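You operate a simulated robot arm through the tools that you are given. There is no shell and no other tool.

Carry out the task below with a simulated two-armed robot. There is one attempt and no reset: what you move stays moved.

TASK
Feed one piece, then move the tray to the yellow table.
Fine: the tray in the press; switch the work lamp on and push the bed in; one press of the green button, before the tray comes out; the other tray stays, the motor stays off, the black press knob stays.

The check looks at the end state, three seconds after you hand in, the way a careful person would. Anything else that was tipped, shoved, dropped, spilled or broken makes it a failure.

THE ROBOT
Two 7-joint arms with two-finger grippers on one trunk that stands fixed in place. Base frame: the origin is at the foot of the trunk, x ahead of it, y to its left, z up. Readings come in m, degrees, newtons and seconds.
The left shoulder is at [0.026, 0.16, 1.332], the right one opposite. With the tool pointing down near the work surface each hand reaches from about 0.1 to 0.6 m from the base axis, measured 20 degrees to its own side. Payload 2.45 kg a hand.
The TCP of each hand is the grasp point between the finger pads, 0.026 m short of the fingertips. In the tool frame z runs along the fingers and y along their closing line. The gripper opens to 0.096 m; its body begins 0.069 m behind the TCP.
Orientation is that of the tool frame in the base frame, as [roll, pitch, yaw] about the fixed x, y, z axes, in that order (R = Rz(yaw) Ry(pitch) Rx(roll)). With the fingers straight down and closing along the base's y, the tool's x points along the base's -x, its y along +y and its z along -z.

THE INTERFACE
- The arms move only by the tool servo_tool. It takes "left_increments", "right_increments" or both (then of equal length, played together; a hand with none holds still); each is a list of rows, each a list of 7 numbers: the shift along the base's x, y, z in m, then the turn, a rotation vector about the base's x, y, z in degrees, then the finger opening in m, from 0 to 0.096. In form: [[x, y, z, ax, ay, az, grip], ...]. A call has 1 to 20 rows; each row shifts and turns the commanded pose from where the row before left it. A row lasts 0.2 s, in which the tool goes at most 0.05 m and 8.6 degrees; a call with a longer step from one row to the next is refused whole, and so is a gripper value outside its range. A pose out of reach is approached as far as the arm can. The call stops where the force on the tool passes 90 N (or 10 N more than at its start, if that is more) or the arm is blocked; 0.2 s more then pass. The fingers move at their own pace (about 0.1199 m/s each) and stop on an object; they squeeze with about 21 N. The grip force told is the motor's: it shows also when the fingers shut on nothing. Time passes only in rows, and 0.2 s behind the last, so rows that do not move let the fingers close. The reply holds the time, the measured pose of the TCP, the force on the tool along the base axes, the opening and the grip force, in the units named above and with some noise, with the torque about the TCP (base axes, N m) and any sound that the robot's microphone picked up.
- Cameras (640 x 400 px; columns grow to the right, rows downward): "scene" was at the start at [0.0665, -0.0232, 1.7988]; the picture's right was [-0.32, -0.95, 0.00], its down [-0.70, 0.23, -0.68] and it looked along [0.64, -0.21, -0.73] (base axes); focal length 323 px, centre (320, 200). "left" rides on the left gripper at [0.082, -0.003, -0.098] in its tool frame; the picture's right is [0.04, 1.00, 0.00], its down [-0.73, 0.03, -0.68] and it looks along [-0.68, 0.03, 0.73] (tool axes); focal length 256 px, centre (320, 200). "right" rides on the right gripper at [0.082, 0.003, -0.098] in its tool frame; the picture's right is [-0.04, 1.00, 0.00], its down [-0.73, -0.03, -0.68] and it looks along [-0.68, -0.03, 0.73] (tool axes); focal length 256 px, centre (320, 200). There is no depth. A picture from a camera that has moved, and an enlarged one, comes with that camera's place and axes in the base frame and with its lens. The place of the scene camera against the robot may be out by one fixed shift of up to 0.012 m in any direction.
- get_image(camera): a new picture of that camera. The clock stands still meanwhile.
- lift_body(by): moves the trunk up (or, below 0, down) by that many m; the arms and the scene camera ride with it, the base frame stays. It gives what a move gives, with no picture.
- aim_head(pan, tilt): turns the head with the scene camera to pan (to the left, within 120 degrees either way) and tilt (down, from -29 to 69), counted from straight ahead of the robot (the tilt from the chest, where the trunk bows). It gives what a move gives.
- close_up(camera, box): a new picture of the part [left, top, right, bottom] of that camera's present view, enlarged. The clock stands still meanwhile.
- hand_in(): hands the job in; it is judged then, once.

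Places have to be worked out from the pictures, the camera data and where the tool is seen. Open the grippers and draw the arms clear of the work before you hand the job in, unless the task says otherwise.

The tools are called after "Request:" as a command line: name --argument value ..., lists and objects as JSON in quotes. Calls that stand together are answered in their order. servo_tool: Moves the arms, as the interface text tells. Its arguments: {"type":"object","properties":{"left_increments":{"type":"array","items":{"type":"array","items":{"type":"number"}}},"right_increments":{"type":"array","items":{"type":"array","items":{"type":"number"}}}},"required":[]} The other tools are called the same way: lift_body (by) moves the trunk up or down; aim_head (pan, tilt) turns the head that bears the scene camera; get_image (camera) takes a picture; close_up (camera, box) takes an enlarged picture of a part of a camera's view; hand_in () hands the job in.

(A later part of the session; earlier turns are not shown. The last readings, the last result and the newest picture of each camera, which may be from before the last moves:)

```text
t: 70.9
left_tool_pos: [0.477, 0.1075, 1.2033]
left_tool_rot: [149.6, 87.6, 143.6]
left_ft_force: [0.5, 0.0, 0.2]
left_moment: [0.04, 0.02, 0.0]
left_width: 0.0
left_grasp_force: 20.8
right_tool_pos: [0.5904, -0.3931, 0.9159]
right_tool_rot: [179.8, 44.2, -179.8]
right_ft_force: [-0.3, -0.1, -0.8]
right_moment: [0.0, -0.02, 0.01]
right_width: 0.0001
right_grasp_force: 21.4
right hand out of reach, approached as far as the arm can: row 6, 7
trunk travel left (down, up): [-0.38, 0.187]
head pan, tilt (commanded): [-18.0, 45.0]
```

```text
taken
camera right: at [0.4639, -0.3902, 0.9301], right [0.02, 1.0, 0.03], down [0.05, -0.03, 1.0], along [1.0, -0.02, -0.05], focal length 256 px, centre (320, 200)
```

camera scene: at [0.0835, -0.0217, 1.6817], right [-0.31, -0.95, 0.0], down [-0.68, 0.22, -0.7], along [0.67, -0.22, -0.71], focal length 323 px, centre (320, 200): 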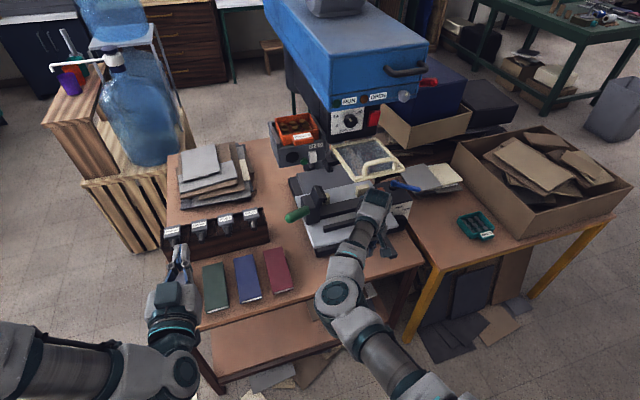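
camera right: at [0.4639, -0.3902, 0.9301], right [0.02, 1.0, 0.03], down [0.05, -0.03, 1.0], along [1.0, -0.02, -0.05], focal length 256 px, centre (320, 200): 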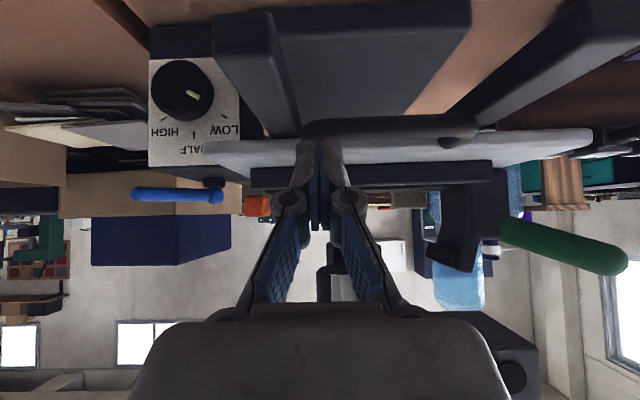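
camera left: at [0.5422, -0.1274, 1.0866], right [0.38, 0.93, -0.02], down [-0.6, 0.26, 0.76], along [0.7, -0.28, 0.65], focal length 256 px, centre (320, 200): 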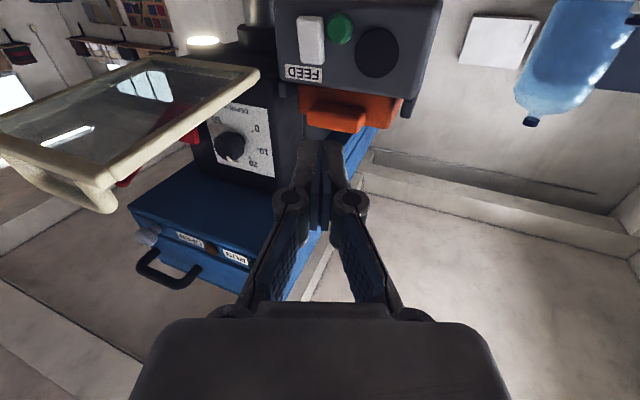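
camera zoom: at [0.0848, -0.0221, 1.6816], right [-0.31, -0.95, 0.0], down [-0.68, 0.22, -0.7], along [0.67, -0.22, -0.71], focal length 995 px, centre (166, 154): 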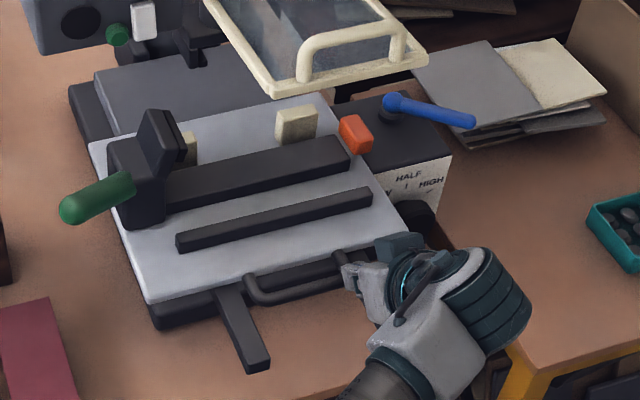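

The tilt limit moved the hand to (0.59, -0.393, 0.916). The handle bar is at about (0.627, -0.344, 0.865), so I try to lower the hand and shift it left toward the bar's height.

Request:
servo_tool --right_increments '[[-0.01, 0.008, -0.012, 0, 2, 0, 0], [-0.005, 0.008, -0.012, 0, 2, 0, 0], [0, 0.008, -0.008, 0, 2, 0, 0]]'

Request:
close_up --camera "scene" --box '[290, 170, 450, 300]'

Request:
get_image --camera "right"

```text
t: 71.7
left_tool_pos: [0.4754, 0.1073, 1.2064]
left_tool_rot: [148.6, 87.5, 142.7]
left_ft_force: [0.1, 0.8, 0.9]
left_moment: [0.01, 0.02, -0.02]
left_width: 0.0002
left_grasp_force: 21.1
right_tool_pos: [0.5799, -0.3713, 0.8861]
right_tool_rot: [-180.0, 39.1, -179.9]
right_ft_force: [-0.5, 0.2, -1.0]
right_moment: [-0.02, -0.02, 0.0]
right_width: 0.0001
right_grasp_force: 20.6
right hand out of reach, approached as far as the arm can: row 1
trunk travel left (down, up): [-0.38, 0.187]
head pan, tilt (commanded): [-18.0, 45.0]
```

```text
3.08 times, centred on (370, 235) of scene
camera zoom: at [0.0821, -0.021, 1.6818], right [-0.31, -0.95, 0.0], down [-0.67, 0.22, -0.7], along [0.67, -0.22, -0.71], focal length 995 px, centre (166, 92)
```

zoom: 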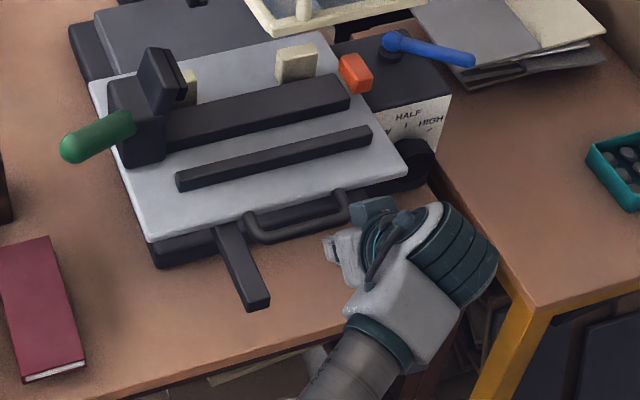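

```text
taken
camera right: at [0.4545, -0.3684, 0.9123], right [0.03, 1.0, 0.03], down [0.14, -0.03, 0.99], along [0.99, -0.02, -0.14], focal length 256 px, centre (320, 200)
```

right: 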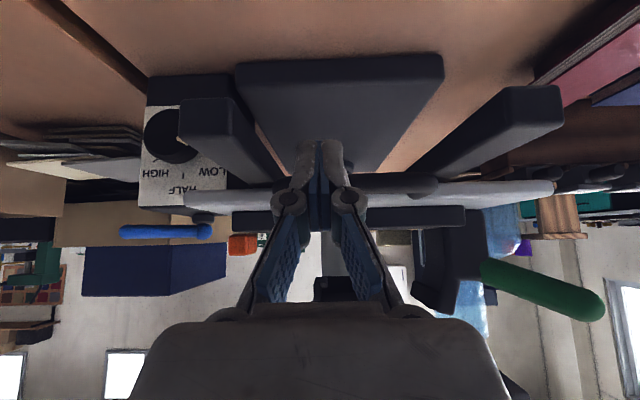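

Now the tip is at about (0.596, -0.371, 0.866), right behind the bar and level with it. I push forward again in small steps.

Request:
servo_tool --right_increments '[[0.015, 0.002, -0.001, 0, 0, 0, 0], [0.015, 0.002, -0.001, 0, 0, 0, 0], [0.015, 0.002, -0.001, 0, 0, 0, 0], [0.015, 0.002, -0.001, 0, 0, 0, 0]]'

Request:
close_up --camera "scene" --box '[290, 140, 450, 270]'

```text
t: 72.7
left_tool_pos: [0.4749, 0.1068, 1.2058]
left_tool_rot: [148.8, 87.6, 142.7]
left_ft_force: [0.4, 0.1, -0.1]
left_moment: [0.04, -0.04, 0.01]
left_width: 0.0
left_grasp_force: 20.4
right_tool_pos: [0.6393, -0.3653, 0.8827]
right_tool_rot: [-179.9, 39.2, -179.7]
right_ft_force: [-0.2, -1.4, -0.3]
right_moment: [-0.01, 0.02, -0.01]
right_width: 0.0003
right_grasp_force: 28.4
trunk travel left (down, up): [-0.38, 0.187]
head pan, tilt (commanded): [-18.0, 45.0]
```

```text
3.08 times, centred on (370, 205) of scene
camera zoom: at [0.0831, -0.0216, 1.6817], right [-0.31, -0.95, 0.0], down [-0.68, 0.22, -0.7], along [0.67, -0.22, -0.71], focal length 995 px, centre (166, 185)
```

zoom: 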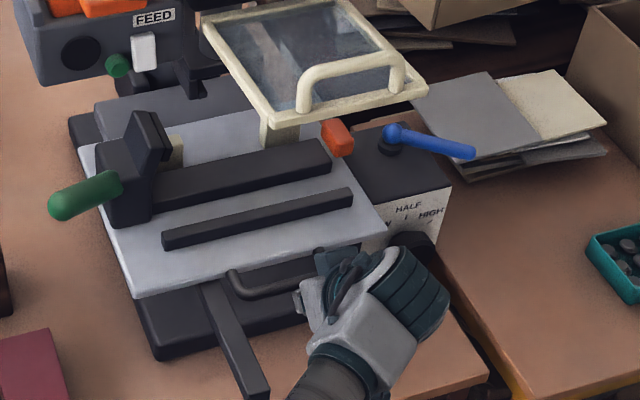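

The bed follows (near edge at x≈0.711). I continue until it stops.

Request:
servo_tool --right_increments '[[0.012, 0.001, 0, 0, 0, 0, 0], [0.012, 0.001, 0, 0, 0, 0, 0], [0.012, 0.001, 0, 0, 0, 0, 0], [0.012, 0.001, 0, 0, 0, 0, 0]]'

Request:
close_up --camera "scene" --box '[290, 130, 450, 260]'

```text
t: 73.7
left_tool_pos: [0.4744, 0.1062, 1.2052]
left_tool_rot: [148.4, 87.6, 142.4]
left_ft_force: [0.0, 0.0, -0.6]
left_moment: [0.0, 0.04, 0.03]
left_width: 0.0001
left_grasp_force: 21.1
right_tool_pos: [0.6875, -0.3609, 0.8833]
right_tool_rot: [179.9, 39.1, -179.8]
right_ft_force: [-0.3, 0.0, -2.2]
right_moment: [0.03, 0.06, -0.02]
right_width: 0.0
right_grasp_force: 28.7
trunk travel left (down, up): [-0.38, 0.187]
head pan, tilt (commanded): [-18.0, 45.0]
```

```text
3.08 times, centred on (370, 195) of scene
camera zoom: at [0.0838, -0.0222, 1.6817], right [-0.31, -0.95, 0.0], down [-0.68, 0.22, -0.7], along [0.67, -0.22, -0.71], focal length 995 px, centre (166, 215)
```

zoom: 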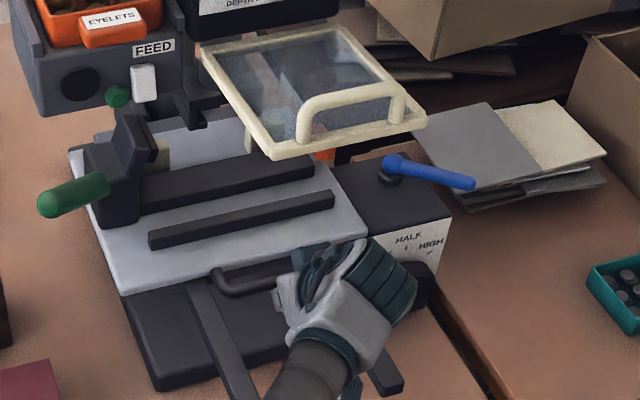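

Near edge is now about x 0.759 and it still slides freely. I keep pushing with smaller steps to find the end stop.

Request:
servo_tool --right_increments '[[0.008, 0.001, 0, 0, 0, 0, 0], [0.008, 0.001, 0, 0, 0, 0, 0], [0.008, 0.001, 0, 0, 0, 0, 0], [0.008, 0.001, 0, 0, 0, 0, 0]]'

Request:
close_up --camera "scene" --box '[290, 130, 450, 260]'

Request:
get_image --camera "right"

```text
t: 74.7
left_tool_pos: [0.4709, 0.1065, 1.2077]
left_tool_rot: [144.4, 87.7, 138.4]
left_ft_force: [0.1, 0.1, 0.9]
left_moment: [0.0, 0.04, 0.04]
left_width: 0.0
left_grasp_force: 21.1
right_tool_pos: [0.7124, -0.3581, 0.8788]
right_tool_rot: [179.7, 38.6, 179.9]
right_ft_force: [-43.8, 2.4, -12.5]
right_moment: [0.03, 0.42, -0.14]
right_width: 0.0
right_grasp_force: 28.1
trunk travel left (down, up): [-0.38, 0.187]
head pan, tilt (commanded): [-18.0, 45.0]
```

```text
3.08 times, centred on (370, 195) of scene
camera zoom: at [0.0747, -0.0227, 1.6818], right [-0.31, -0.95, 0.0], down [-0.67, 0.22, -0.71], along [0.67, -0.22, -0.71], focal length 995 px, centre (166, 215)
```

zoom: 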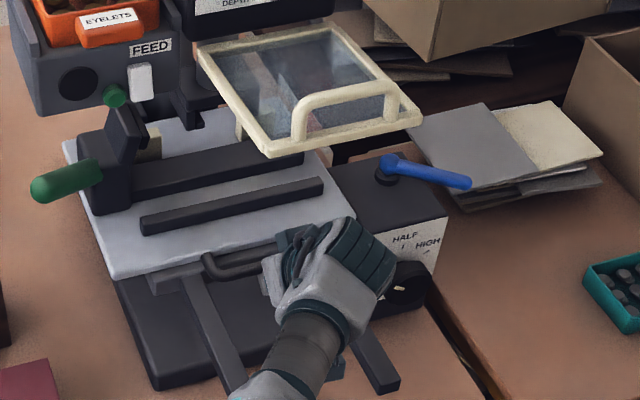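

```text
taken
camera right: at [0.5878, -0.3556, 0.9055], right [0.03, 1.0, 0.03], down [0.15, -0.03, 0.99], along [0.99, -0.02, -0.15], focal length 256 px, centre (320, 200)
```

right: 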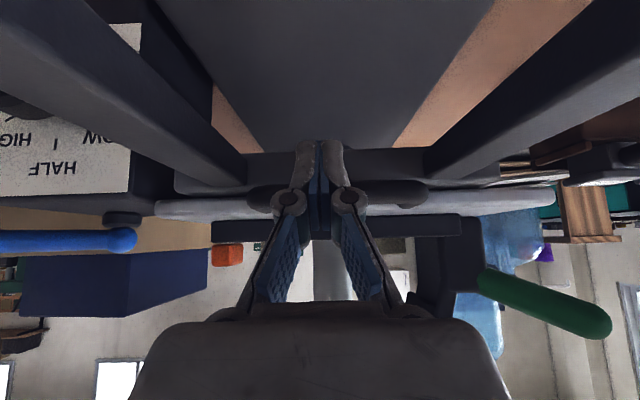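

The force jumped to -44 N at TCP x 0.712: the bed has met its end stop (about 0.2 m of travel), plate flush with the slab. I back the right hand away.

Request:
servo_tool --right_increments '[[-0.01, 0, 0, 0, 0, 0, 0], [-0.02, 0, 0, 0, 0, 0, 0], [-0.03, 0, 0, 0, 0, 0, 0], [-0.04, 0, 0.005, 0, 0, 0, 0], [-0.04, -0.01, 0.01, 0, 3, 0, 0], [-0.04, -0.01, 0.01, 0, 5, 0, 0]]'

Request:
get_image --camera "scene"

Request:
close_up --camera "scene" --box '[270, 80, 450, 260]'

```text
t: 76.1
left_tool_pos: [0.4744, 0.1058, 1.2063]
left_tool_rot: [146.7, 87.6, 140.9]
left_ft_force: [-0.5, -0.9, 0.6]
left_moment: [0.02, 0.03, 0.04]
left_width: 0.0
left_grasp_force: 20.6
right_tool_pos: [0.5411, -0.3814, 0.9086]
right_tool_rot: [179.8, 31.1, -179.8]
right_ft_force: [0.8, -0.3, 0.5]
right_moment: [0.02, 0.0, -0.01]
right_width: 0.0
right_grasp_force: 28.6
trunk travel left (down, up): [-0.38, 0.187]
head pan, tilt (commanded): [-18.0, 45.0]
```

```text
taken
camera scene: at [0.0815, -0.0237, 1.6818], right [-0.31, -0.95, 0.0], down [-0.67, 0.22, -0.7], along [0.67, -0.22, -0.71], focal length 323 px, centre (320, 200)
```

scene: 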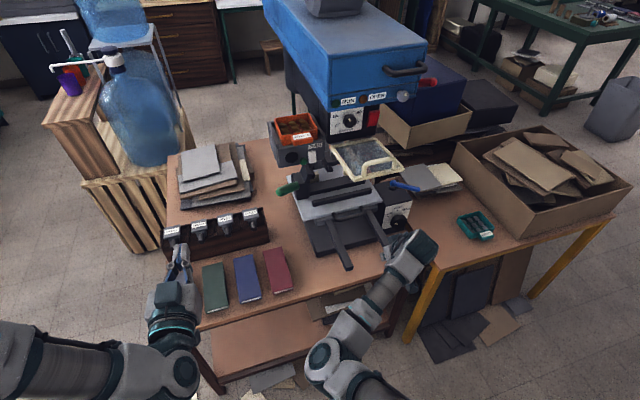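

```text
2.22 times, centred on (360, 170) of scene
camera zoom: at [0.0815, -0.0237, 1.6818], right [-0.31, -0.95, 0.0], down [-0.67, 0.22, -0.7], along [0.67, -0.22, -0.71], focal length 718 px, centre (231, 267)
```

zoom: 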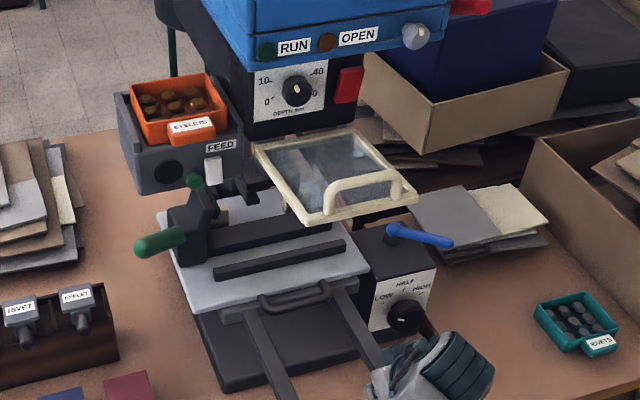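

The bed is fully in. For the green button and the tray I want the right hand level with its fingers closing vertically and its camera on the left, so I park the left hand further left and raise the right hand back into free space while levelling it.

Request:
servo_tool --left_increments '[[-0.003, 0.028, 0, 0, 0, 2, 0], [-0.003, 0.028, 0, 0, 0, 2, 0], [-0.003, 0.028, 0, 0, 0, 2, 0], [-0.003, 0.028, 0, 0, 0, 2, 0], [-0.003, 0.028, 0, 0, 0, 2, 0], [-0.003, 0.028, 0, 0, 0, 2, 0], [-0.003, 0.028, 0, 0, 0, 2, 0], [-0.003, 0.028, 0, 0, 0, 2, 0], [0, 0, 0, 0, 0, 0, 0], [0, 0, 0, 0, 0, 0, 0], [0, 0, 0, 0, 0, 0, 0], [0, 0, 0, 0, 0, 0, 0]]' --right_increments '[[-0.025, -0.015, 0.03, 0, 0, 0, 0], [-0.025, -0.015, 0.035, 0, 0, 0, 0], [-0.02, -0.015, 0.04, 0, 0, 0, 0], [-0.01, -0.015, 0.04, 0, 0, 0, 0], [0.005, -0.003, 0.025, 0, -7.4, 0, 0], [0.005, -0.003, 0.025, 0, -7.4, 0, 0], [0.005, -0.003, 0.025, 0, -7.4, 0, 0], [0.005, -0.003, 0.025, 0, -7.4, 0, 0], [0.005, -0.003, 0.02, 0, -7.4, 0, 0], [0.005, 0, 0.02, 0, -7.4, 0, 0], [0.005, 0, 0.02, 0, -7.4, 0, 0], [0.005, 0, 0.02, 0, -7.2, 0, 0]]'

Request:
get_image --camera "scene"

```text
t: 78.7
left_tool_pos: [0.4891, 0.2777, 1.2565]
left_tool_rot: [150.8, 87.5, 160.8]
left_ft_force: [0.4, 0.4, -0.2]
left_moment: [-0.04, 0.01, 0.01]
left_width: 0.0004
left_grasp_force: 21.2
left hand out of reach, approached as far as the arm can: row 1, 2, 3, 4, 5, 6, 7, 8
right_tool_pos: [0.4982, -0.4514, 1.234]
right_tool_rot: [-40.1, 89.8, -39.9]
right_ft_force: [-0.3, -0.3, 0.5]
right_moment: [0.02, 0.01, 0.01]
right_width: 0.0001
right_grasp_force: 28.6
trunk travel left (down, up): [-0.38, 0.187]
head pan, tilt (commanded): [-18.0, 45.0]
```

```text
taken
camera scene: at [0.0812, -0.0198, 1.6819], right [-0.31, -0.95, 0.0], down [-0.67, 0.22, -0.71], along [0.67, -0.22, -0.71], focal length 323 px, centre (320, 200)
```

scene: 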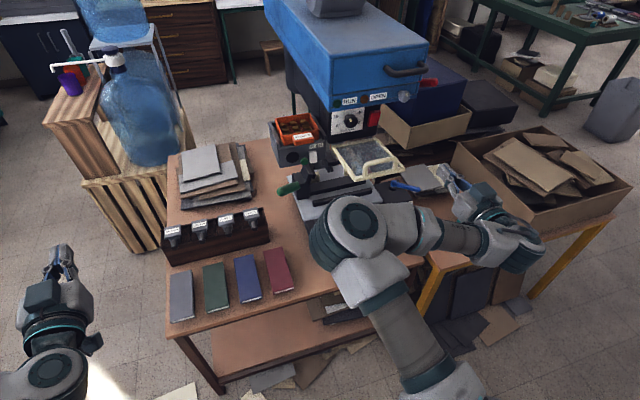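

The right hand is level at (0.498, -0.451, 1.234), elbow inward. I try carrying it leftward in front of the head at z≈1.31 and x≈0.57 (above the guard handle, short of the press face), where the arm is less folded.

Request:
servo_tool --right_increments '[[0.02, 0.0, 0.02, 0, 0, 0, 0], [0.02, 0.0, 0.02, 0, 0, 0, 0], [0.02, 0.0, 0.02, 0, 0, 0, 0], [0.01, 0.01, 0.02, 0, 0, 0, 0], [0, 0.03, 0, 0, 0, 0, 0], [0, 0.03, 0, 0, 0, 0, 0], [0, 0.03, 0, 0, 0, 0, 0], [0, 0.03, 0, 0, 0, 0, 0], [0, 0.03, 0, 0, 0, 0, 0]]'

Request:
get_image --camera "scene"

```text
t: 80.7
left_tool_pos: [0.4887, 0.2773, 1.2567]
left_tool_rot: [152.2, 87.5, 161.9]
left_ft_force: [0.4, 0.4, -1.2]
left_moment: [-0.02, -0.04, 0.0]
left_width: 0.0001
left_grasp_force: 21.0
right_tool_pos: [0.5699, -0.3093, 1.3145]
right_tool_rot: [-75.1, 89.7, -75.1]
right_ft_force: [0.6, 0.6, -0.4]
right_moment: [0.0, 0.0, 0.02]
right_width: 0.0
right_grasp_force: 28.1
right hand out of reach, approached as far as the arm can: row 9
trunk travel left (down, up): [-0.38, 0.187]
head pan, tilt (commanded): [-18.0, 45.0]
```

```text
taken
camera scene: at [0.0808, -0.0175, 1.6819], right [-0.31, -0.95, 0.0], down [-0.67, 0.22, -0.71], along [0.67, -0.22, -0.71], focal length 323 px, centre (320, 200)
```

scene: 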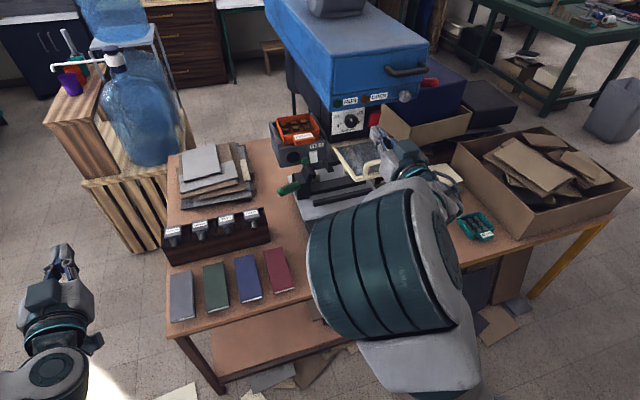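

The elbow swung up and the hand got to (0.57, -0.309, 1.3145). I continue left in smaller steps with a slight forward component.

Request:
servo_tool --right_increments '[[0.005, 0.02, 0, 0, 0, 0, 0], [0.005, 0.02, 0, 0, 0, 0, 0], [0.005, 0.02, 0, 0, 0, 0, 0], [0.0, 0.02, 0, 0, 0, 0, 0], [0.0, 0.02, 0, 0, 0, 0, 0], [0, 0.02, 0, 0, 0, 0, 0]]'

Request:
get_image --camera "scene"

```text
t: 82.1
left_tool_pos: [0.488, 0.2771, 1.257]
left_tool_rot: [151.5, 87.6, 161.3]
left_ft_force: [-1.0, 0.4, -0.2]
left_moment: [-0.03, 0.01, -0.01]
left_width: 0.0
left_grasp_force: 20.8
right_tool_pos: [0.5834, -0.309, 1.3168]
right_tool_rot: [-62.0, 89.8, -61.8]
right_ft_force: [-0.1, -0.2, 0.1]
right_moment: [0.03, -0.02, 0.01]
right_width: 0.0
right_grasp_force: 28.4
right hand out of reach, approached as far as the arm can: row 1, 2, 3, 4, 5, 6
trunk travel left (down, up): [-0.38, 0.187]
head pan, tilt (commanded): [-18.0, 45.0]
```

```text
taken
camera scene: at [0.0815, -0.0187, 1.6818], right [-0.31, -0.95, 0.0], down [-0.67, 0.22, -0.71], along [0.67, -0.22, -0.71], focal length 323 px, centre (320, 200)
```

scene: 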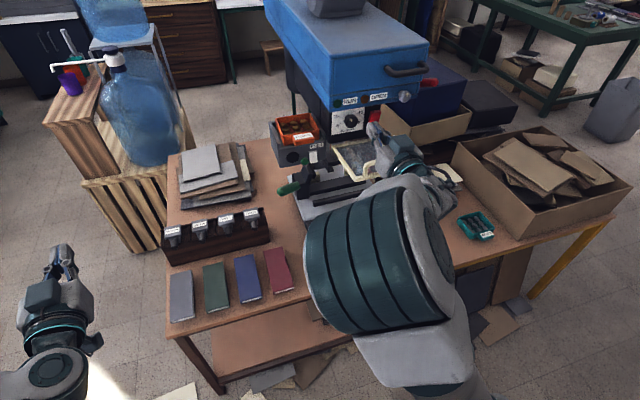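

In this posture the right arm cannot pass y ≈ -0.31. Its low, elbow-down posture (as when pushing the bed) should reach further inward, so I back it off, raise the trunk fully, and will come in low from there.

Request:
servo_tool --right_increments '[[-0.03, -0.01, 0, 0, 0, 0, 0], [-0.03, -0.02, 0, 0, 0, 0, 0], [-0.02, -0.03, 0, 0, 5, 0, 0], [-0.01, -0.03, 0, 0, 7, 0, 0], [0, -0.03, -0.01, 0, 8, 0, 0], [0, -0.02, -0.02, 0, 8, 0, 0], [0, 0, -0.03, 0, 8, 0, 0], [0, 0, -0.03, 0, 8, 0, 0], [0, 0, -0.03, 0, 8, 0, 0], [0, 0, -0.03, 0, 8, 0, 0], [0, 0, -0.03, 0, 8, 0, 0], [0, 0, -0.03, 0, 8, 0, 0], [0, 0, -0.03, 0, 8, 0, 0], [0, 0, -0.03, 0, 5, 0, 0]]'

Request:
lift_body --by 0.187

Request:
get_image --camera "scene"

```text
t: 85.1
left_tool_pos: [0.4891, 0.2759, 1.2569]
left_tool_rot: [150.7, 87.5, 160.7]
left_ft_force: [-0.4, -0.6, 0.3]
left_moment: [-0.02, -0.01, -0.04]
left_width: 0.0
left_grasp_force: 20.8
right_tool_pos: [0.4952, -0.4523, 1.044]
right_tool_rot: [179.9, 1.0, -179.9]
right_ft_force: [0.4, -0.4, -0.1]
right_moment: [-0.02, 0.04, 0.01]
right_width: 0.0
right_grasp_force: 28.7
trunk travel left (down, up): [-0.38, 0.187]
head pan, tilt (commanded): [-18.0, 45.0]
```

```text
t: 87.2
left_tool_pos: [0.4847, 0.273, 1.4545]
left_tool_rot: [124.7, 88.8, 134.5]
left_ft_force: [0.5, 0.6, 0.7]
left_moment: [-0.01, 0.01, 0.0]
left_width: 0.0
left_grasp_force: 20.9
right_tool_pos: [0.4929, -0.4512, 1.2319]
right_tool_rot: [179.9, 1.1, -179.8]
right_ft_force: [0.6, 0.3, 0.3]
right_moment: [0.02, -0.02, 0.02]
right_width: 0.0
right_grasp_force: 28.3
trunk travel left (down, up): [-0.567, 0.0]
head pan, tilt (commanded): [-18.0, 45.0]
```

```text
taken
camera scene: at [0.0656, -0.0198, 1.868], right [-0.31, -0.95, 0.0], down [-0.68, 0.22, -0.7], along [0.67, -0.22, -0.71], focal length 323 px, centre (320, 200)
```

scene: 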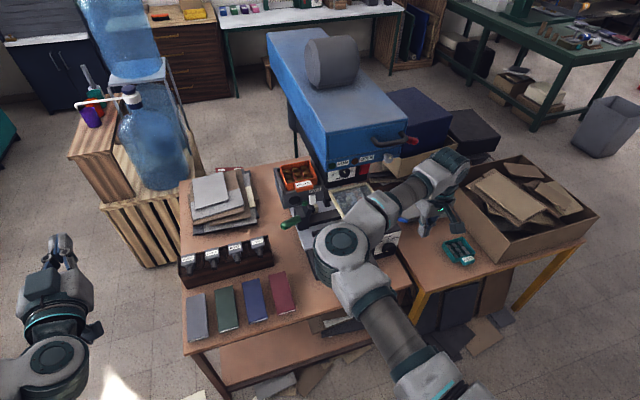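

Trunk is up. Now I lower the right hand (tool down) in front of the tables to z≈0.98 and then move it left in front of the press.

Request:
servo_tool --right_increments '[[-0.005, 0.005, -0.032, 0, 0, 0, 0], [-0.005, 0.005, -0.032, 0, 0, 0, 0], [-0.005, 0.005, -0.032, 0, 0, 0, 0], [-0.005, 0.005, -0.032, 0, 0, 0, 0], [-0.005, 0.005, -0.032, 0, 0, 0, 0], [-0.005, 0.005, -0.032, 0, 0, 0, 0], [-0.005, 0.005, -0.032, 0, 0, 0, 0], [-0.005, 0.005, -0.032, 0, 0, 0, 0], [0, 0.025, 0, 0, 0, 0, 0], [0, 0.025, 0, 0, 0, 0, 0], [0, 0.025, 0, 0, 0, 0, 0], [0, 0.025, 0, 0, 0, 0, 0], [0, 0.025, 0, 0, 0, 0, 0], [0, 0.025, 0, 0, 0, 0, 0], [0, 0.025, 0, 0, 0, 0, 0], [0, 0.025, 0, 0, 0, 0, 0]]'

Request:
get_image --camera "scene"

```text
t: 90.6
left_tool_pos: [0.4857, 0.2742, 1.4555]
left_tool_rot: [124.9, 88.8, 134.7]
left_ft_force: [-1.3, 0.1, 0.8]
left_moment: [-0.01, -0.02, 0.0]
left_width: 0.0
left_grasp_force: 21.0
right_tool_pos: [0.4765, -0.257, 0.9617]
right_tool_rot: [179.8, 1.0, -179.9]
right_ft_force: [-0.3, 0.0, -0.4]
right_moment: [0.01, 0.02, 0.03]
right_width: 0.0002
right_grasp_force: 28.2
right hand out of reach, approached as far as the arm can: row 14, 15, 16
trunk travel left (down, up): [-0.567, 0.0]
head pan, tilt (commanded): [-18.0, 45.0]
```

```text
taken
camera scene: at [0.0661, -0.0182, 1.8681], right [-0.31, -0.95, 0.0], down [-0.68, 0.22, -0.7], along [0.67, -0.22, -0.71], focal length 323 px, centre (320, 200)
```

scene: 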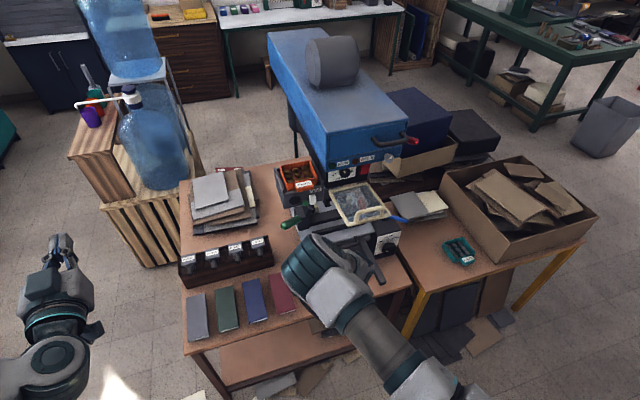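

This posture (elbow to the right, hand inward) looks right: hand at (0.4765, -0.257, 0.962). I try moving forward, left and up from here.

Request:
servo_tool --right_increments '[[0.02, 0.012, 0.02, 0, -3, 0, 0], [0.02, 0.012, 0.02, 0, -3, 0, 0], [0.02, 0.012, 0.02, 0, -3, 0, 0], [0.01, 0.012, 0.02, 0, -3, 0, 0], [0.01, 0.012, 0.02, 0, -3, 0, 0]]'

Request:
get_image --camera "scene"

```text
t: 91.8
left_tool_pos: [0.4841, 0.2753, 1.4534]
left_tool_rot: [124.8, 88.8, 134.5]
left_ft_force: [0.4, 0.2, -0.7]
left_moment: [-0.01, 0.02, 0.01]
left_width: 0.0
left_grasp_force: 21.2
right_tool_pos: [0.5875, -0.2415, 1.0519]
right_tool_rot: [179.9, 16.1, -179.9]
right_ft_force: [0.6, 0.3, 0.4]
right_moment: [-0.02, 0.0, 0.0]
right_width: 0.0
right_grasp_force: 28.2
right hand out of reach, approached as far as the arm can: row 1, 2, 3, 4, 5
trunk travel left (down, up): [-0.567, 0.0]
head pan, tilt (commanded): [-18.0, 45.0]
```

```text
taken
camera scene: at [0.0657, -0.0178, 1.8681], right [-0.31, -0.95, 0.0], down [-0.68, 0.22, -0.71], along [0.67, -0.22, -0.71], focal length 323 px, centre (320, 200)
```

scene: 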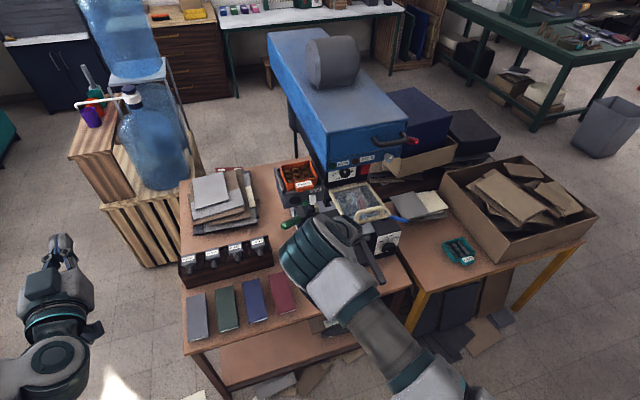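

Progress: (0.5875, -0.2415, 1.052). I now tilt the tool up toward level here (short of the guard's front edge) to see if this posture holds.

Request:
servo_tool --right_increments '[[-0.005, 0.002, 0.0, 0, -7.5, 0, 0], [-0.005, 0.002, 0.0, 0, -7.5, 0, 0], [-0.005, 0.002, 0.0, 0, -7.5, 0, 0], [-0.005, 0.002, 0.005, 0, -7.5, 0, 0], [0, 0.002, 0.005, 0, -7.5, 0, 0], [0, 0.002, 0.005, 0, -7.5, 0, 0], [0, 0.002, 0.005, 0, -7.5, 0, 0], [0, 0.002, 0.005, 0, -7.5, 0, 0]]'

Request:
get_image --camera "scene"

```text
t: 93.6
left_tool_pos: [0.4834, 0.2721, 1.4556]
left_tool_rot: [119.2, 88.8, 128.9]
left_ft_force: [0.2, 0.1, 0.6]
left_moment: [0.01, 0.03, 0.02]
left_width: 0.0
left_grasp_force: 21.0
right_tool_pos: [0.5949, -0.343, 1.1369]
right_tool_rot: [174.1, 66.4, 177.0]
right_ft_force: [-0.1, -0.2, -0.1]
right_moment: [-0.01, 0.02, 0.04]
right_width: 0.0
right_grasp_force: 28.8
right hand out of reach, approached as far as the arm can: row 1, 2, 3, 4, 5, 6, 7, 8
trunk travel left (down, up): [-0.567, 0.0]
head pan, tilt (commanded): [-18.0, 45.0]
```

```text
taken
camera scene: at [0.0638, -0.0214, 1.8682], right [-0.31, -0.95, 0.0], down [-0.67, 0.22, -0.71], along [0.67, -0.22, -0.71], focal length 323 px, centre (320, 200)
```

scene: 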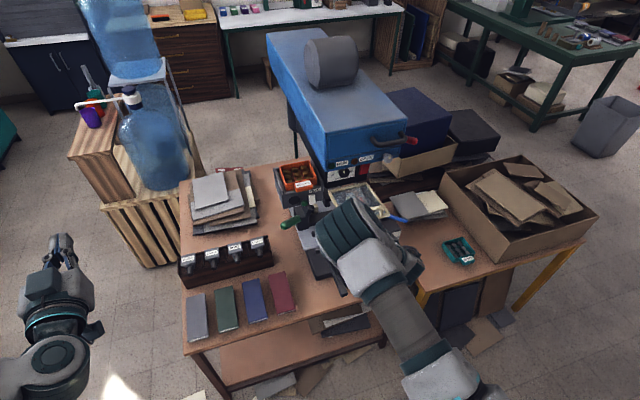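

The right arm cannot work at the feeder with a level tool (limit near y ≈ -0.34), while the left arm already reached there. New plan: left presses the green button and draws the tray out, then hands it to the right hand in front of the press. I withdraw the right hand now.

Request:
servo_tool --right_increments '[[-0.03, -0.01, -0.005, 0, 2, 0, 0], [-0.03, -0.02, 0, 0, 4, 0, 0], [-0.03, -0.02, 0.01, 0, 6, 0, 0], [-0.03, -0.02, 0.02, 0, 8, 0, 0], [-0.03, -0.02, 0.02, 0, 8, 0, 0], [-0.02, -0.03, 0.02, 0, 8, 0, 0], [-0.01, -0.03, 0.02, 0, 8, 0, 0], [0, -0.03, 0.02, 0, 8, 0, 0], [0, -0.03, 0.02, 0, 8, 0, 0], [0, -0.03, 0.02, 0, 6, 0, 0]]'

Request:
lift_body --by -0.217

Request:
get_image --camera "scene"

```text
t: 95.8
left_tool_pos: [0.4854, 0.2704, 1.4548]
left_tool_rot: [120.0, 88.7, 129.7]
left_ft_force: [-0.2, 0.1, -0.6]
left_moment: [0.03, 0.0, 0.02]
left_width: 0.0
left_grasp_force: 21.6
right_tool_pos: [0.4173, -0.5858, 1.2803]
right_tool_rot: [178.0, 1.2, 178.7]
right_ft_force: [-0.9, -1.1, -0.9]
right_moment: [0.0, 0.0, 0.0]
right_width: 0.0
right_grasp_force: 29.1
trunk travel left (down, up): [-0.567, 0.0]
head pan, tilt (commanded): [-18.0, 45.0]
```

```text
t: 98.1
left_tool_pos: [0.492, 0.2736, 1.2265]
left_tool_rot: [148.9, 87.6, 158.9]
left_ft_force: [0.1, -1.0, 0.5]
left_moment: [0.0, -0.03, -0.03]
left_width: 0.0002
left_grasp_force: 21.1
right_tool_pos: [0.4166, -0.5818, 1.0663]
right_tool_rot: [178.2, 1.4, 178.8]
right_ft_force: [-0.3, 0.5, 0.1]
right_moment: [-0.05, -0.03, -0.01]
right_width: 0.0002
right_grasp_force: 28.5
trunk travel left (down, up): [-0.35, 0.217]
head pan, tilt (commanded): [-18.0, 45.0]
```

```text
taken
camera scene: at [0.0915, -0.0211, 1.6516], right [-0.31, -0.95, 0.0], down [-0.68, 0.22, -0.7], along [0.67, -0.22, -0.71], focal length 323 px, centre (320, 200)
```

scene: 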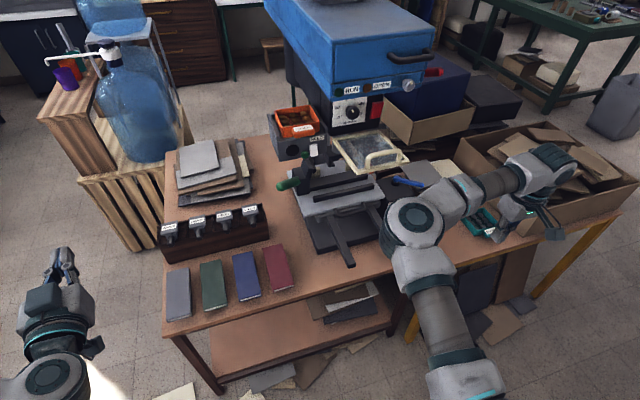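

Trunk at shoulder height ≈1.18. I bring the left hand back to its standoff in front of the feeder, heading about -22°, with the fingers opened 5 cm so that only the left finger will press the button.

Request:
servo_tool --left_increments '[[0.0107, -0.035, -0.0064, 0, 0, -2.7, 0.05], [0.0107, -0.035, -0.0064, 0, 0, -2.7, 0.05], [0.0107, -0.035, -0.0064, 0, 0, -2.7, 0.05], [0.0107, -0.035, -0.0064, 0, 0, -2.7, 0.05], [0.0107, -0.035, -0.0064, 0, 0, -2.7, 0.05], [0.0107, -0.035, -0.0064, 0, 0, -2.7, 0.05], [0.0107, -0.035, -0.0064, 0, 0, -2.7, 0.05], [0.0107, -0.035, -0.0064, 0, 0, -2.7, 0.05], [0.0107, -0.035, -0.0064, 0, 0, -2.7, 0.05], [0.0107, -0.035, -0.0064, 0, 0, -2.7, 0.05], [0.0107, -0.035, -0.0064, 0, 0, -2.7, 0.05], [0.0107, -0.035, -0.0064, 0, 0, -2.7, 0.05]]'

Request:
get_image --camera "left"

Request:
close_up --camera "scene" --box '[240, 90, 430, 210]'

```text
t: 100.7
left_tool_pos: [0.6187, -0.1505, 1.1497]
left_tool_rot: [148.8, 87.5, 126.2]
left_ft_force: [-0.3, -1.0, -0.9]
left_moment: [-0.01, 0.0, 0.03]
left_width: 0.0502
left_grasp_force: 0.1
right_tool_pos: [0.4161, -0.5836, 1.0636]
right_tool_rot: [178.0, 1.2, 178.8]
right_ft_force: [0.0, 0.3, -0.2]
right_moment: [-0.01, -0.03, -0.05]
right_width: 0.0
right_grasp_force: 28.1
trunk travel left (down, up): [-0.35, 0.217]
head pan, tilt (commanded): [-18.0, 45.0]
```

```text
taken
camera left: at [0.5249, -0.1131, 1.0719], right [0.38, 0.92, -0.02], down [-0.6, 0.26, 0.76], along [0.71, -0.28, 0.65], focal length 256 px, centre (320, 200)
```

left: 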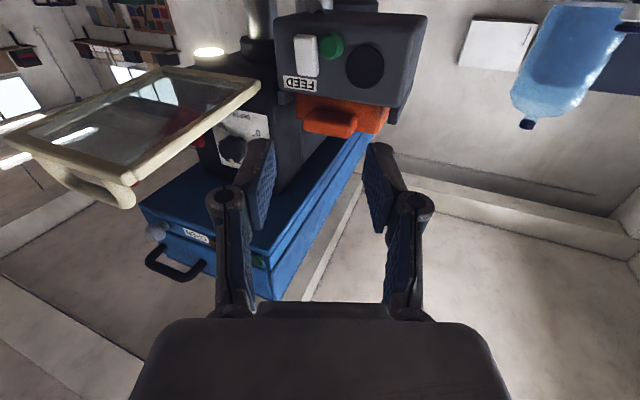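

```text
3.33 times, centred on (335, 150) of scene
camera zoom: at [0.0932, -0.0288, 1.6512], right [-0.31, -0.95, 0.0], down [-0.68, 0.22, -0.7], along [0.67, -0.22, -0.71], focal length 1078 px, centre (270, 367)
```

zoom: 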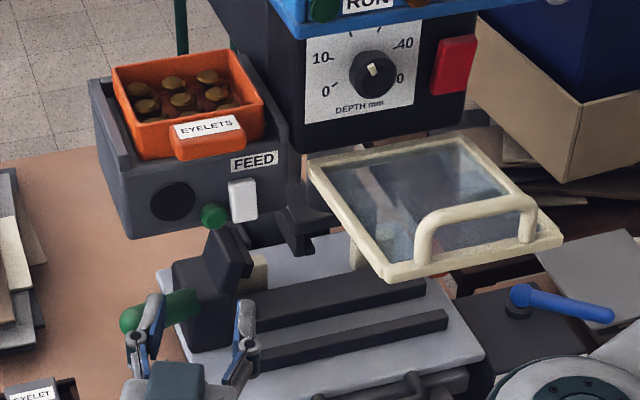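

The left hand is well placed at (0.619, -0.15, 1.15) with no reach complaint. I move to a standoff 4 cm before the button with the left finger in line with it.

Request:
servo_tool --left_increments '[[0.0157, -0.0123, -0.0062, 0, 0, 0, 0.05], [0.0157, -0.0123, -0.0062, 0, 0, 0, 0.05], [0.0157, -0.0123, -0.0062, 0, 0, 0, 0.05], [0.0157, -0.0123, -0.0062, 0, 0, 0, 0.05], [0.0157, -0.0123, -0.0062, 0, 0, 0, 0.05]]'

Request:
get_image --camera "left"

Request:
close_up --camera "left" --box '[220, 30, 460, 180]'

Request:
close_up --camera "scene" --box '[260, 100, 380, 190]'

```text
t: 101.9
left_tool_pos: [0.701, -0.2104, 1.1209]
left_tool_rot: [150.0, 87.4, 127.5]
left_ft_force: [0.5, -0.8, 0.6]
left_moment: [-0.03, -0.01, 0.0]
left_width: 0.05
left_grasp_force: 0.0
right_tool_pos: [0.4171, -0.5831, 1.0642]
right_tool_rot: [177.9, 1.3, 178.7]
right_ft_force: [0.5, 0.1, 0.1]
right_moment: [0.04, 0.0, 0.04]
right_width: 0.0
right_grasp_force: 28.8
trunk travel left (down, up): [-0.35, 0.217]
head pan, tilt (commanded): [-18.0, 45.0]
```

```text
taken
camera left: at [0.6065, -0.1733, 1.0415], right [0.38, 0.92, -0.02], down [-0.6, 0.26, 0.76], along [0.71, -0.28, 0.65], focal length 256 px, centre (320, 200)
```

left: 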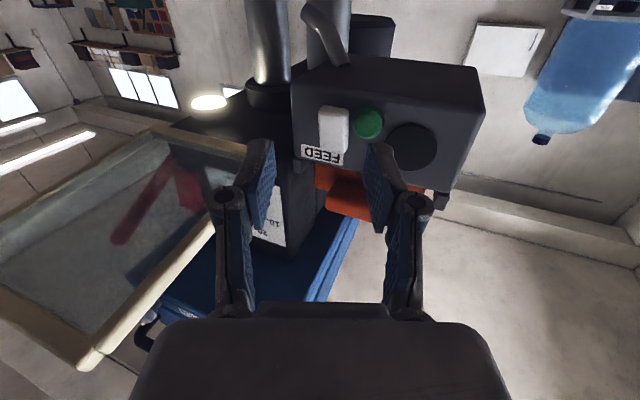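

```text
2.67 times, centred on (340, 105) of left
camera zoom: at [0.6065, -0.1733, 1.0415], right [0.38, 0.92, -0.02], down [-0.6, 0.26, 0.76], along [0.71, -0.28, 0.65], focal length 683 px, centre (267, 453)
```

zoom: 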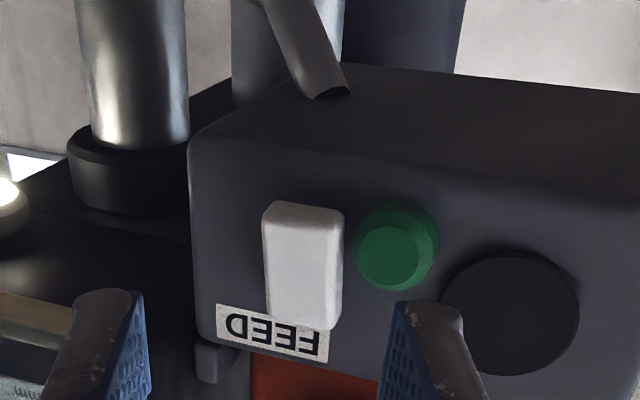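

```text
4.44 times, centred on (320, 145) of scene
camera zoom: at [0.0945, -0.0272, 1.6512], right [-0.31, -0.95, 0.0], down [-0.68, 0.22, -0.7], along [0.67, -0.22, -0.71], focal length 1437 px, centre (320, 444)
```

zoom: 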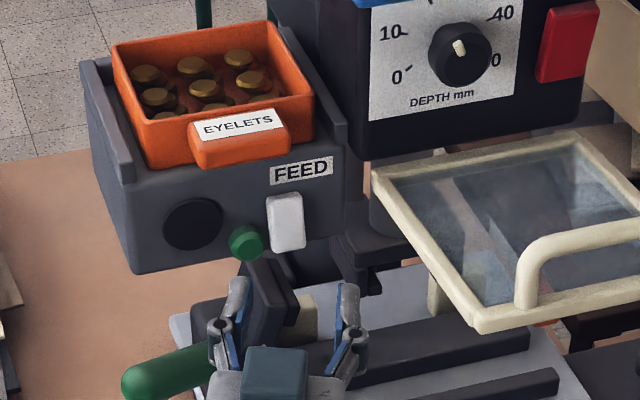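

The left finger is in line with the green button (about 3.5 cm away) and clear of the white rocker. I advance 2.4 cm along the heading first.

Request:
servo_tool --left_increments '[[0.0085, -0.0037, 0, 0, 0, 0, 0.05], [0.0085, -0.0037, 0, 0, 0, 0, 0.05], [0.0055, -0.0025, 0, 0, 0, 0, 0.05]]'

Request:
close_up --camera "left" --box '[220, 30, 460, 180]'

```text
t: 102.7
left_tool_pos: [0.7226, -0.2205, 1.1183]
left_tool_rot: [148.7, 87.6, 126.2]
left_ft_force: [-0.4, 0.1, -0.3]
left_moment: [0.01, 0.01, -0.01]
left_width: 0.05
left_grasp_force: 0.1
right_tool_pos: [0.4162, -0.5847, 1.064]
right_tool_rot: [178.0, 1.3, 178.7]
right_ft_force: [-0.2, 0.8, 0.1]
right_moment: [-0.05, 0.0, -0.02]
right_width: 0.0
right_grasp_force: 28.4
trunk travel left (down, up): [-0.35, 0.217]
head pan, tilt (commanded): [-18.0, 45.0]
```

```text
2.67 times, centred on (340, 105) of left
camera zoom: at [0.6283, -0.183, 1.0397], right [0.38, 0.92, -0.02], down [-0.6, 0.26, 0.76], along [0.7, -0.28, 0.65], focal length 683 px, centre (267, 453)
```

zoom: 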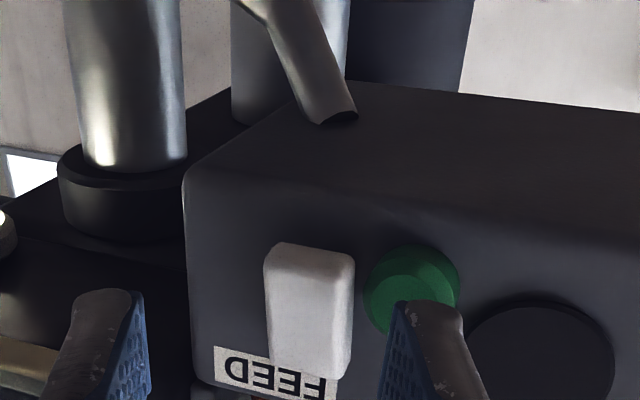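

Finger tip is about 1.5 cm from the button and centred on it. I press slowly in 4 mm steps.

Request:
servo_tool --left_increments '[[0.005, -0.002, 0, 0, 0, 0, 0.05], [0.004, -0.0017, 0, 0, 0, 0, 0.05], [0.004, -0.0017, 0, 0, 0, 0, 0.05]]'

Request:
close_up --camera "left" --box '[220, 30, 460, 180]'

```text
t: 103.5
left_tool_pos: [0.7366, -0.2272, 1.1177]
left_tool_rot: [149.7, 87.5, 127.2]
left_ft_force: [-0.1, 0.7, 0.6]
left_moment: [0.0, -0.01, -0.02]
left_width: 0.0499
left_grasp_force: 0.1
right_tool_pos: [0.4173, -0.5829, 1.0649]
right_tool_rot: [178.0, 1.3, 178.8]
right_ft_force: [-0.6, -0.1, 0.1]
right_moment: [-0.01, -0.01, -0.01]
right_width: 0.0
right_grasp_force: 28.6
trunk travel left (down, up): [-0.35, 0.217]
head pan, tilt (commanded): [-18.0, 45.0]
```

```text
2.67 times, centred on (340, 105) of left
camera zoom: at [0.641, -0.1897, 1.0393], right [0.38, 0.92, -0.02], down [-0.6, 0.26, 0.76], along [0.71, -0.28, 0.65], focal length 683 px, centre (267, 453)
```

zoom: 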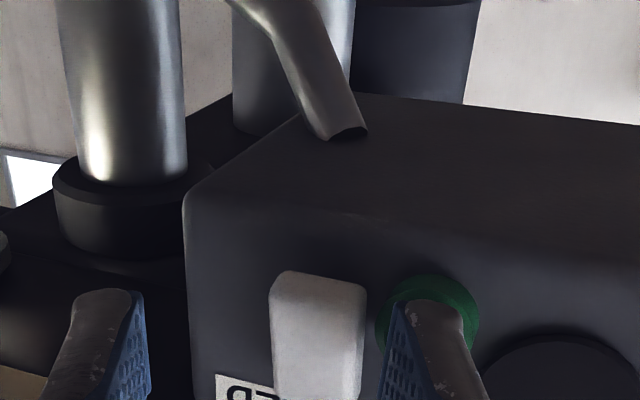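

The finger is at the button's face. I press on in 4 mm steps, two at a time, listening for the click.

Request:
servo_tool --left_increments '[[0.004, -0.001, 0, 0, 0, 0, 0.05], [0.004, -0.001, 0, 0, 0, 0, 0.05]]'

```text
t: 104.1
left_tool_pos: [0.742, -0.2256, 1.1196]
left_tool_rot: [151.9, 87.4, 129.4]
left_ft_force: [-0.6, 0.6, -0.6]
left_moment: [-0.06, -0.01, 0.04]
left_width: 0.0498
left_grasp_force: 0.1
left hand out of reach, approached as far as the arm can: row 2
right_tool_pos: [0.417, -0.583, 1.0638]
right_tool_rot: [178.0, 1.4, 178.7]
right_ft_force: [0.1, 0.5, -0.3]
right_moment: [-0.02, 0.01, -0.03]
right_width: 0.0002
right_grasp_force: 28.4
trunk travel left (down, up): [-0.35, 0.217]
head pan, tilt (commanded): [-18.0, 45.0]
```

The arm is at its limit a few millimetres short. Lowering the trunk also leans the shoulders forward, so I back off slightly, raise the hand 5 cm and lower the trunk 5 cm to gain reach.

Request:
servo_tool --left_increments '[[-0.012, 0.005, 0, 0, 0, 0, 0.05], [-0.012, 0.005, 0.005, 0, 0, 0, 0.05], [-0.006, 0.002, 0.02, 0, 0, 0, 0.05], [0, 0, 0.025, 0, 0, 0, 0.05]]'

Request:
lift_body --by -0.05

Request:
close_up --camera "left" --box '[220, 30, 460, 180]'

```text
t: 105.1
left_tool_pos: [0.7114, -0.213, 1.1679]
left_tool_rot: [148.9, 87.5, 126.2]
left_ft_force: [0.6, 0.7, 0.1]
left_moment: [0.03, 0.0, 0.02]
left_width: 0.05
left_grasp_force: 0.0
right_tool_pos: [0.4166, -0.5835, 1.0638]
right_tool_rot: [177.9, 1.5, 178.7]
right_ft_force: [0.9, 0.2, -0.1]
right_moment: [-0.01, 0.02, 0.0]
right_width: 0.0
right_grasp_force: 28.1
trunk travel left (down, up): [-0.35, 0.217]
head pan, tilt (commanded): [-18.0, 45.0]
```

```text
t: 106.0
left_tool_pos: [0.7103, -0.2139, 1.1203]
left_tool_rot: [147.2, 87.7, 124.7]
left_ft_force: [-0.4, -0.4, -0.3]
left_moment: [0.01, -0.02, 0.05]
left_width: 0.05
left_grasp_force: 0.1
right_tool_pos: [0.4152, -0.5823, 1.0152]
right_tool_rot: [178.0, 1.3, 178.7]
right_ft_force: [0.4, 0.0, 0.5]
right_moment: [-0.02, -0.04, -0.02]
right_width: 0.0
right_grasp_force: 28.6
trunk travel left (down, up): [-0.3, 0.267]
head pan, tilt (commanded): [-18.0, 45.0]
```

```text
2.67 times, centred on (340, 105) of left
camera zoom: at [0.6156, -0.1757, 1.0427], right [0.38, 0.92, -0.02], down [-0.6, 0.26, 0.76], along [0.7, -0.28, 0.65], focal length 683 px, centre (267, 453)
```

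zoom: 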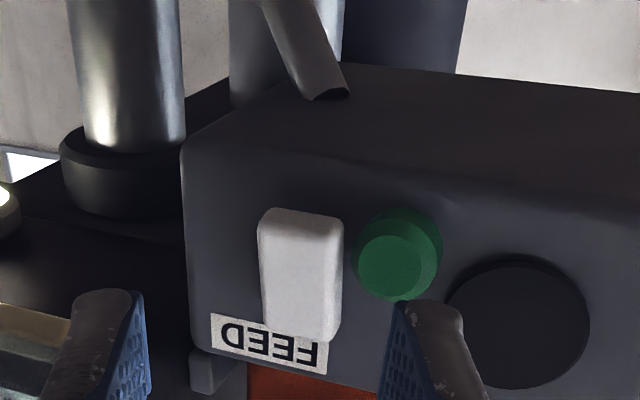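

Same alignment, now with more reach. I advance 2.7 cm to the button's face.

Request:
servo_tool --left_increments '[[0.009, -0.0038, 0, 0, 0, 0, 0.05], [0.009, -0.0038, 0, 0, 0, 0, 0.05], [0.008, -0.0033, 0, 0, 0, 0, 0.05]]'

Request:
close_up --camera "left" --box '[220, 30, 460, 180]'

```text
t: 106.8
left_tool_pos: [0.7376, -0.2233, 1.118]
left_tool_rot: [150.1, 87.5, 127.3]
left_ft_force: [0.0, 0.0, -1.6]
left_moment: [0.04, 0.0, 0.0]
left_width: 0.05
left_grasp_force: 0.1
right_tool_pos: [0.4172, -0.5848, 1.0141]
right_tool_rot: [178.0, 1.3, 178.7]
right_ft_force: [0.8, 0.3, 0.4]
right_moment: [-0.01, -0.01, 0.04]
right_width: 0.0
right_grasp_force: 28.6
trunk travel left (down, up): [-0.3, 0.267]
head pan, tilt (commanded): [-18.0, 45.0]
```

```text
2.67 times, centred on (340, 105) of left
camera zoom: at [0.6429, -0.1865, 1.0405], right [0.38, 0.92, -0.02], down [-0.6, 0.26, 0.76], along [0.71, -0.28, 0.65], focal length 683 px, centre (267, 453)
```

zoom: 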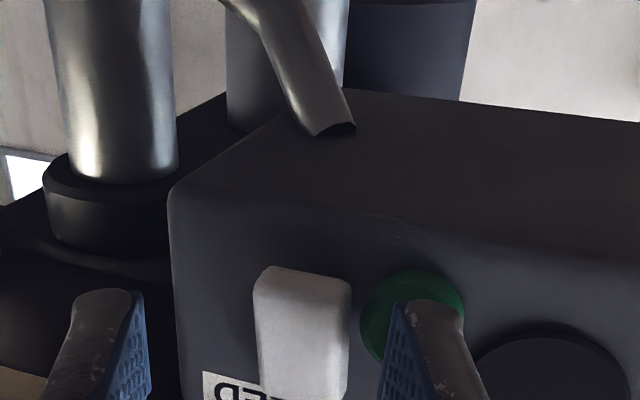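

The finger overlaps the button well. I press further in 4 mm steps.

Request:
servo_tool --left_increments '[[0.004, -0.003, 0, 0, 0, 0, 0.05], [0.004, -0.002, 0, 0, 0, 0, 0.05]]'

```text
t: 107.4
left_tool_pos: [0.7466, -0.2293, 1.1197]
left_tool_rot: [148.9, 87.6, 126.2]
left_ft_force: [-2.6, 1.7, 0.5]
left_moment: [-0.03, 0.02, 0.13]
left_width: 0.0509
left_grasp_force: 0.5
right_tool_pos: [0.4162, -0.5821, 1.0143]
right_tool_rot: [178.0, 1.4, 178.7]
right_ft_force: [-0.5, -0.3, 0.0]
right_moment: [-0.02, 0.02, -0.01]
right_width: 0.0002
right_grasp_force: 29.2
trunk travel left (down, up): [-0.3, 0.267]
head pan, tilt (commanded): [-18.0, 45.0]
heard: click
```

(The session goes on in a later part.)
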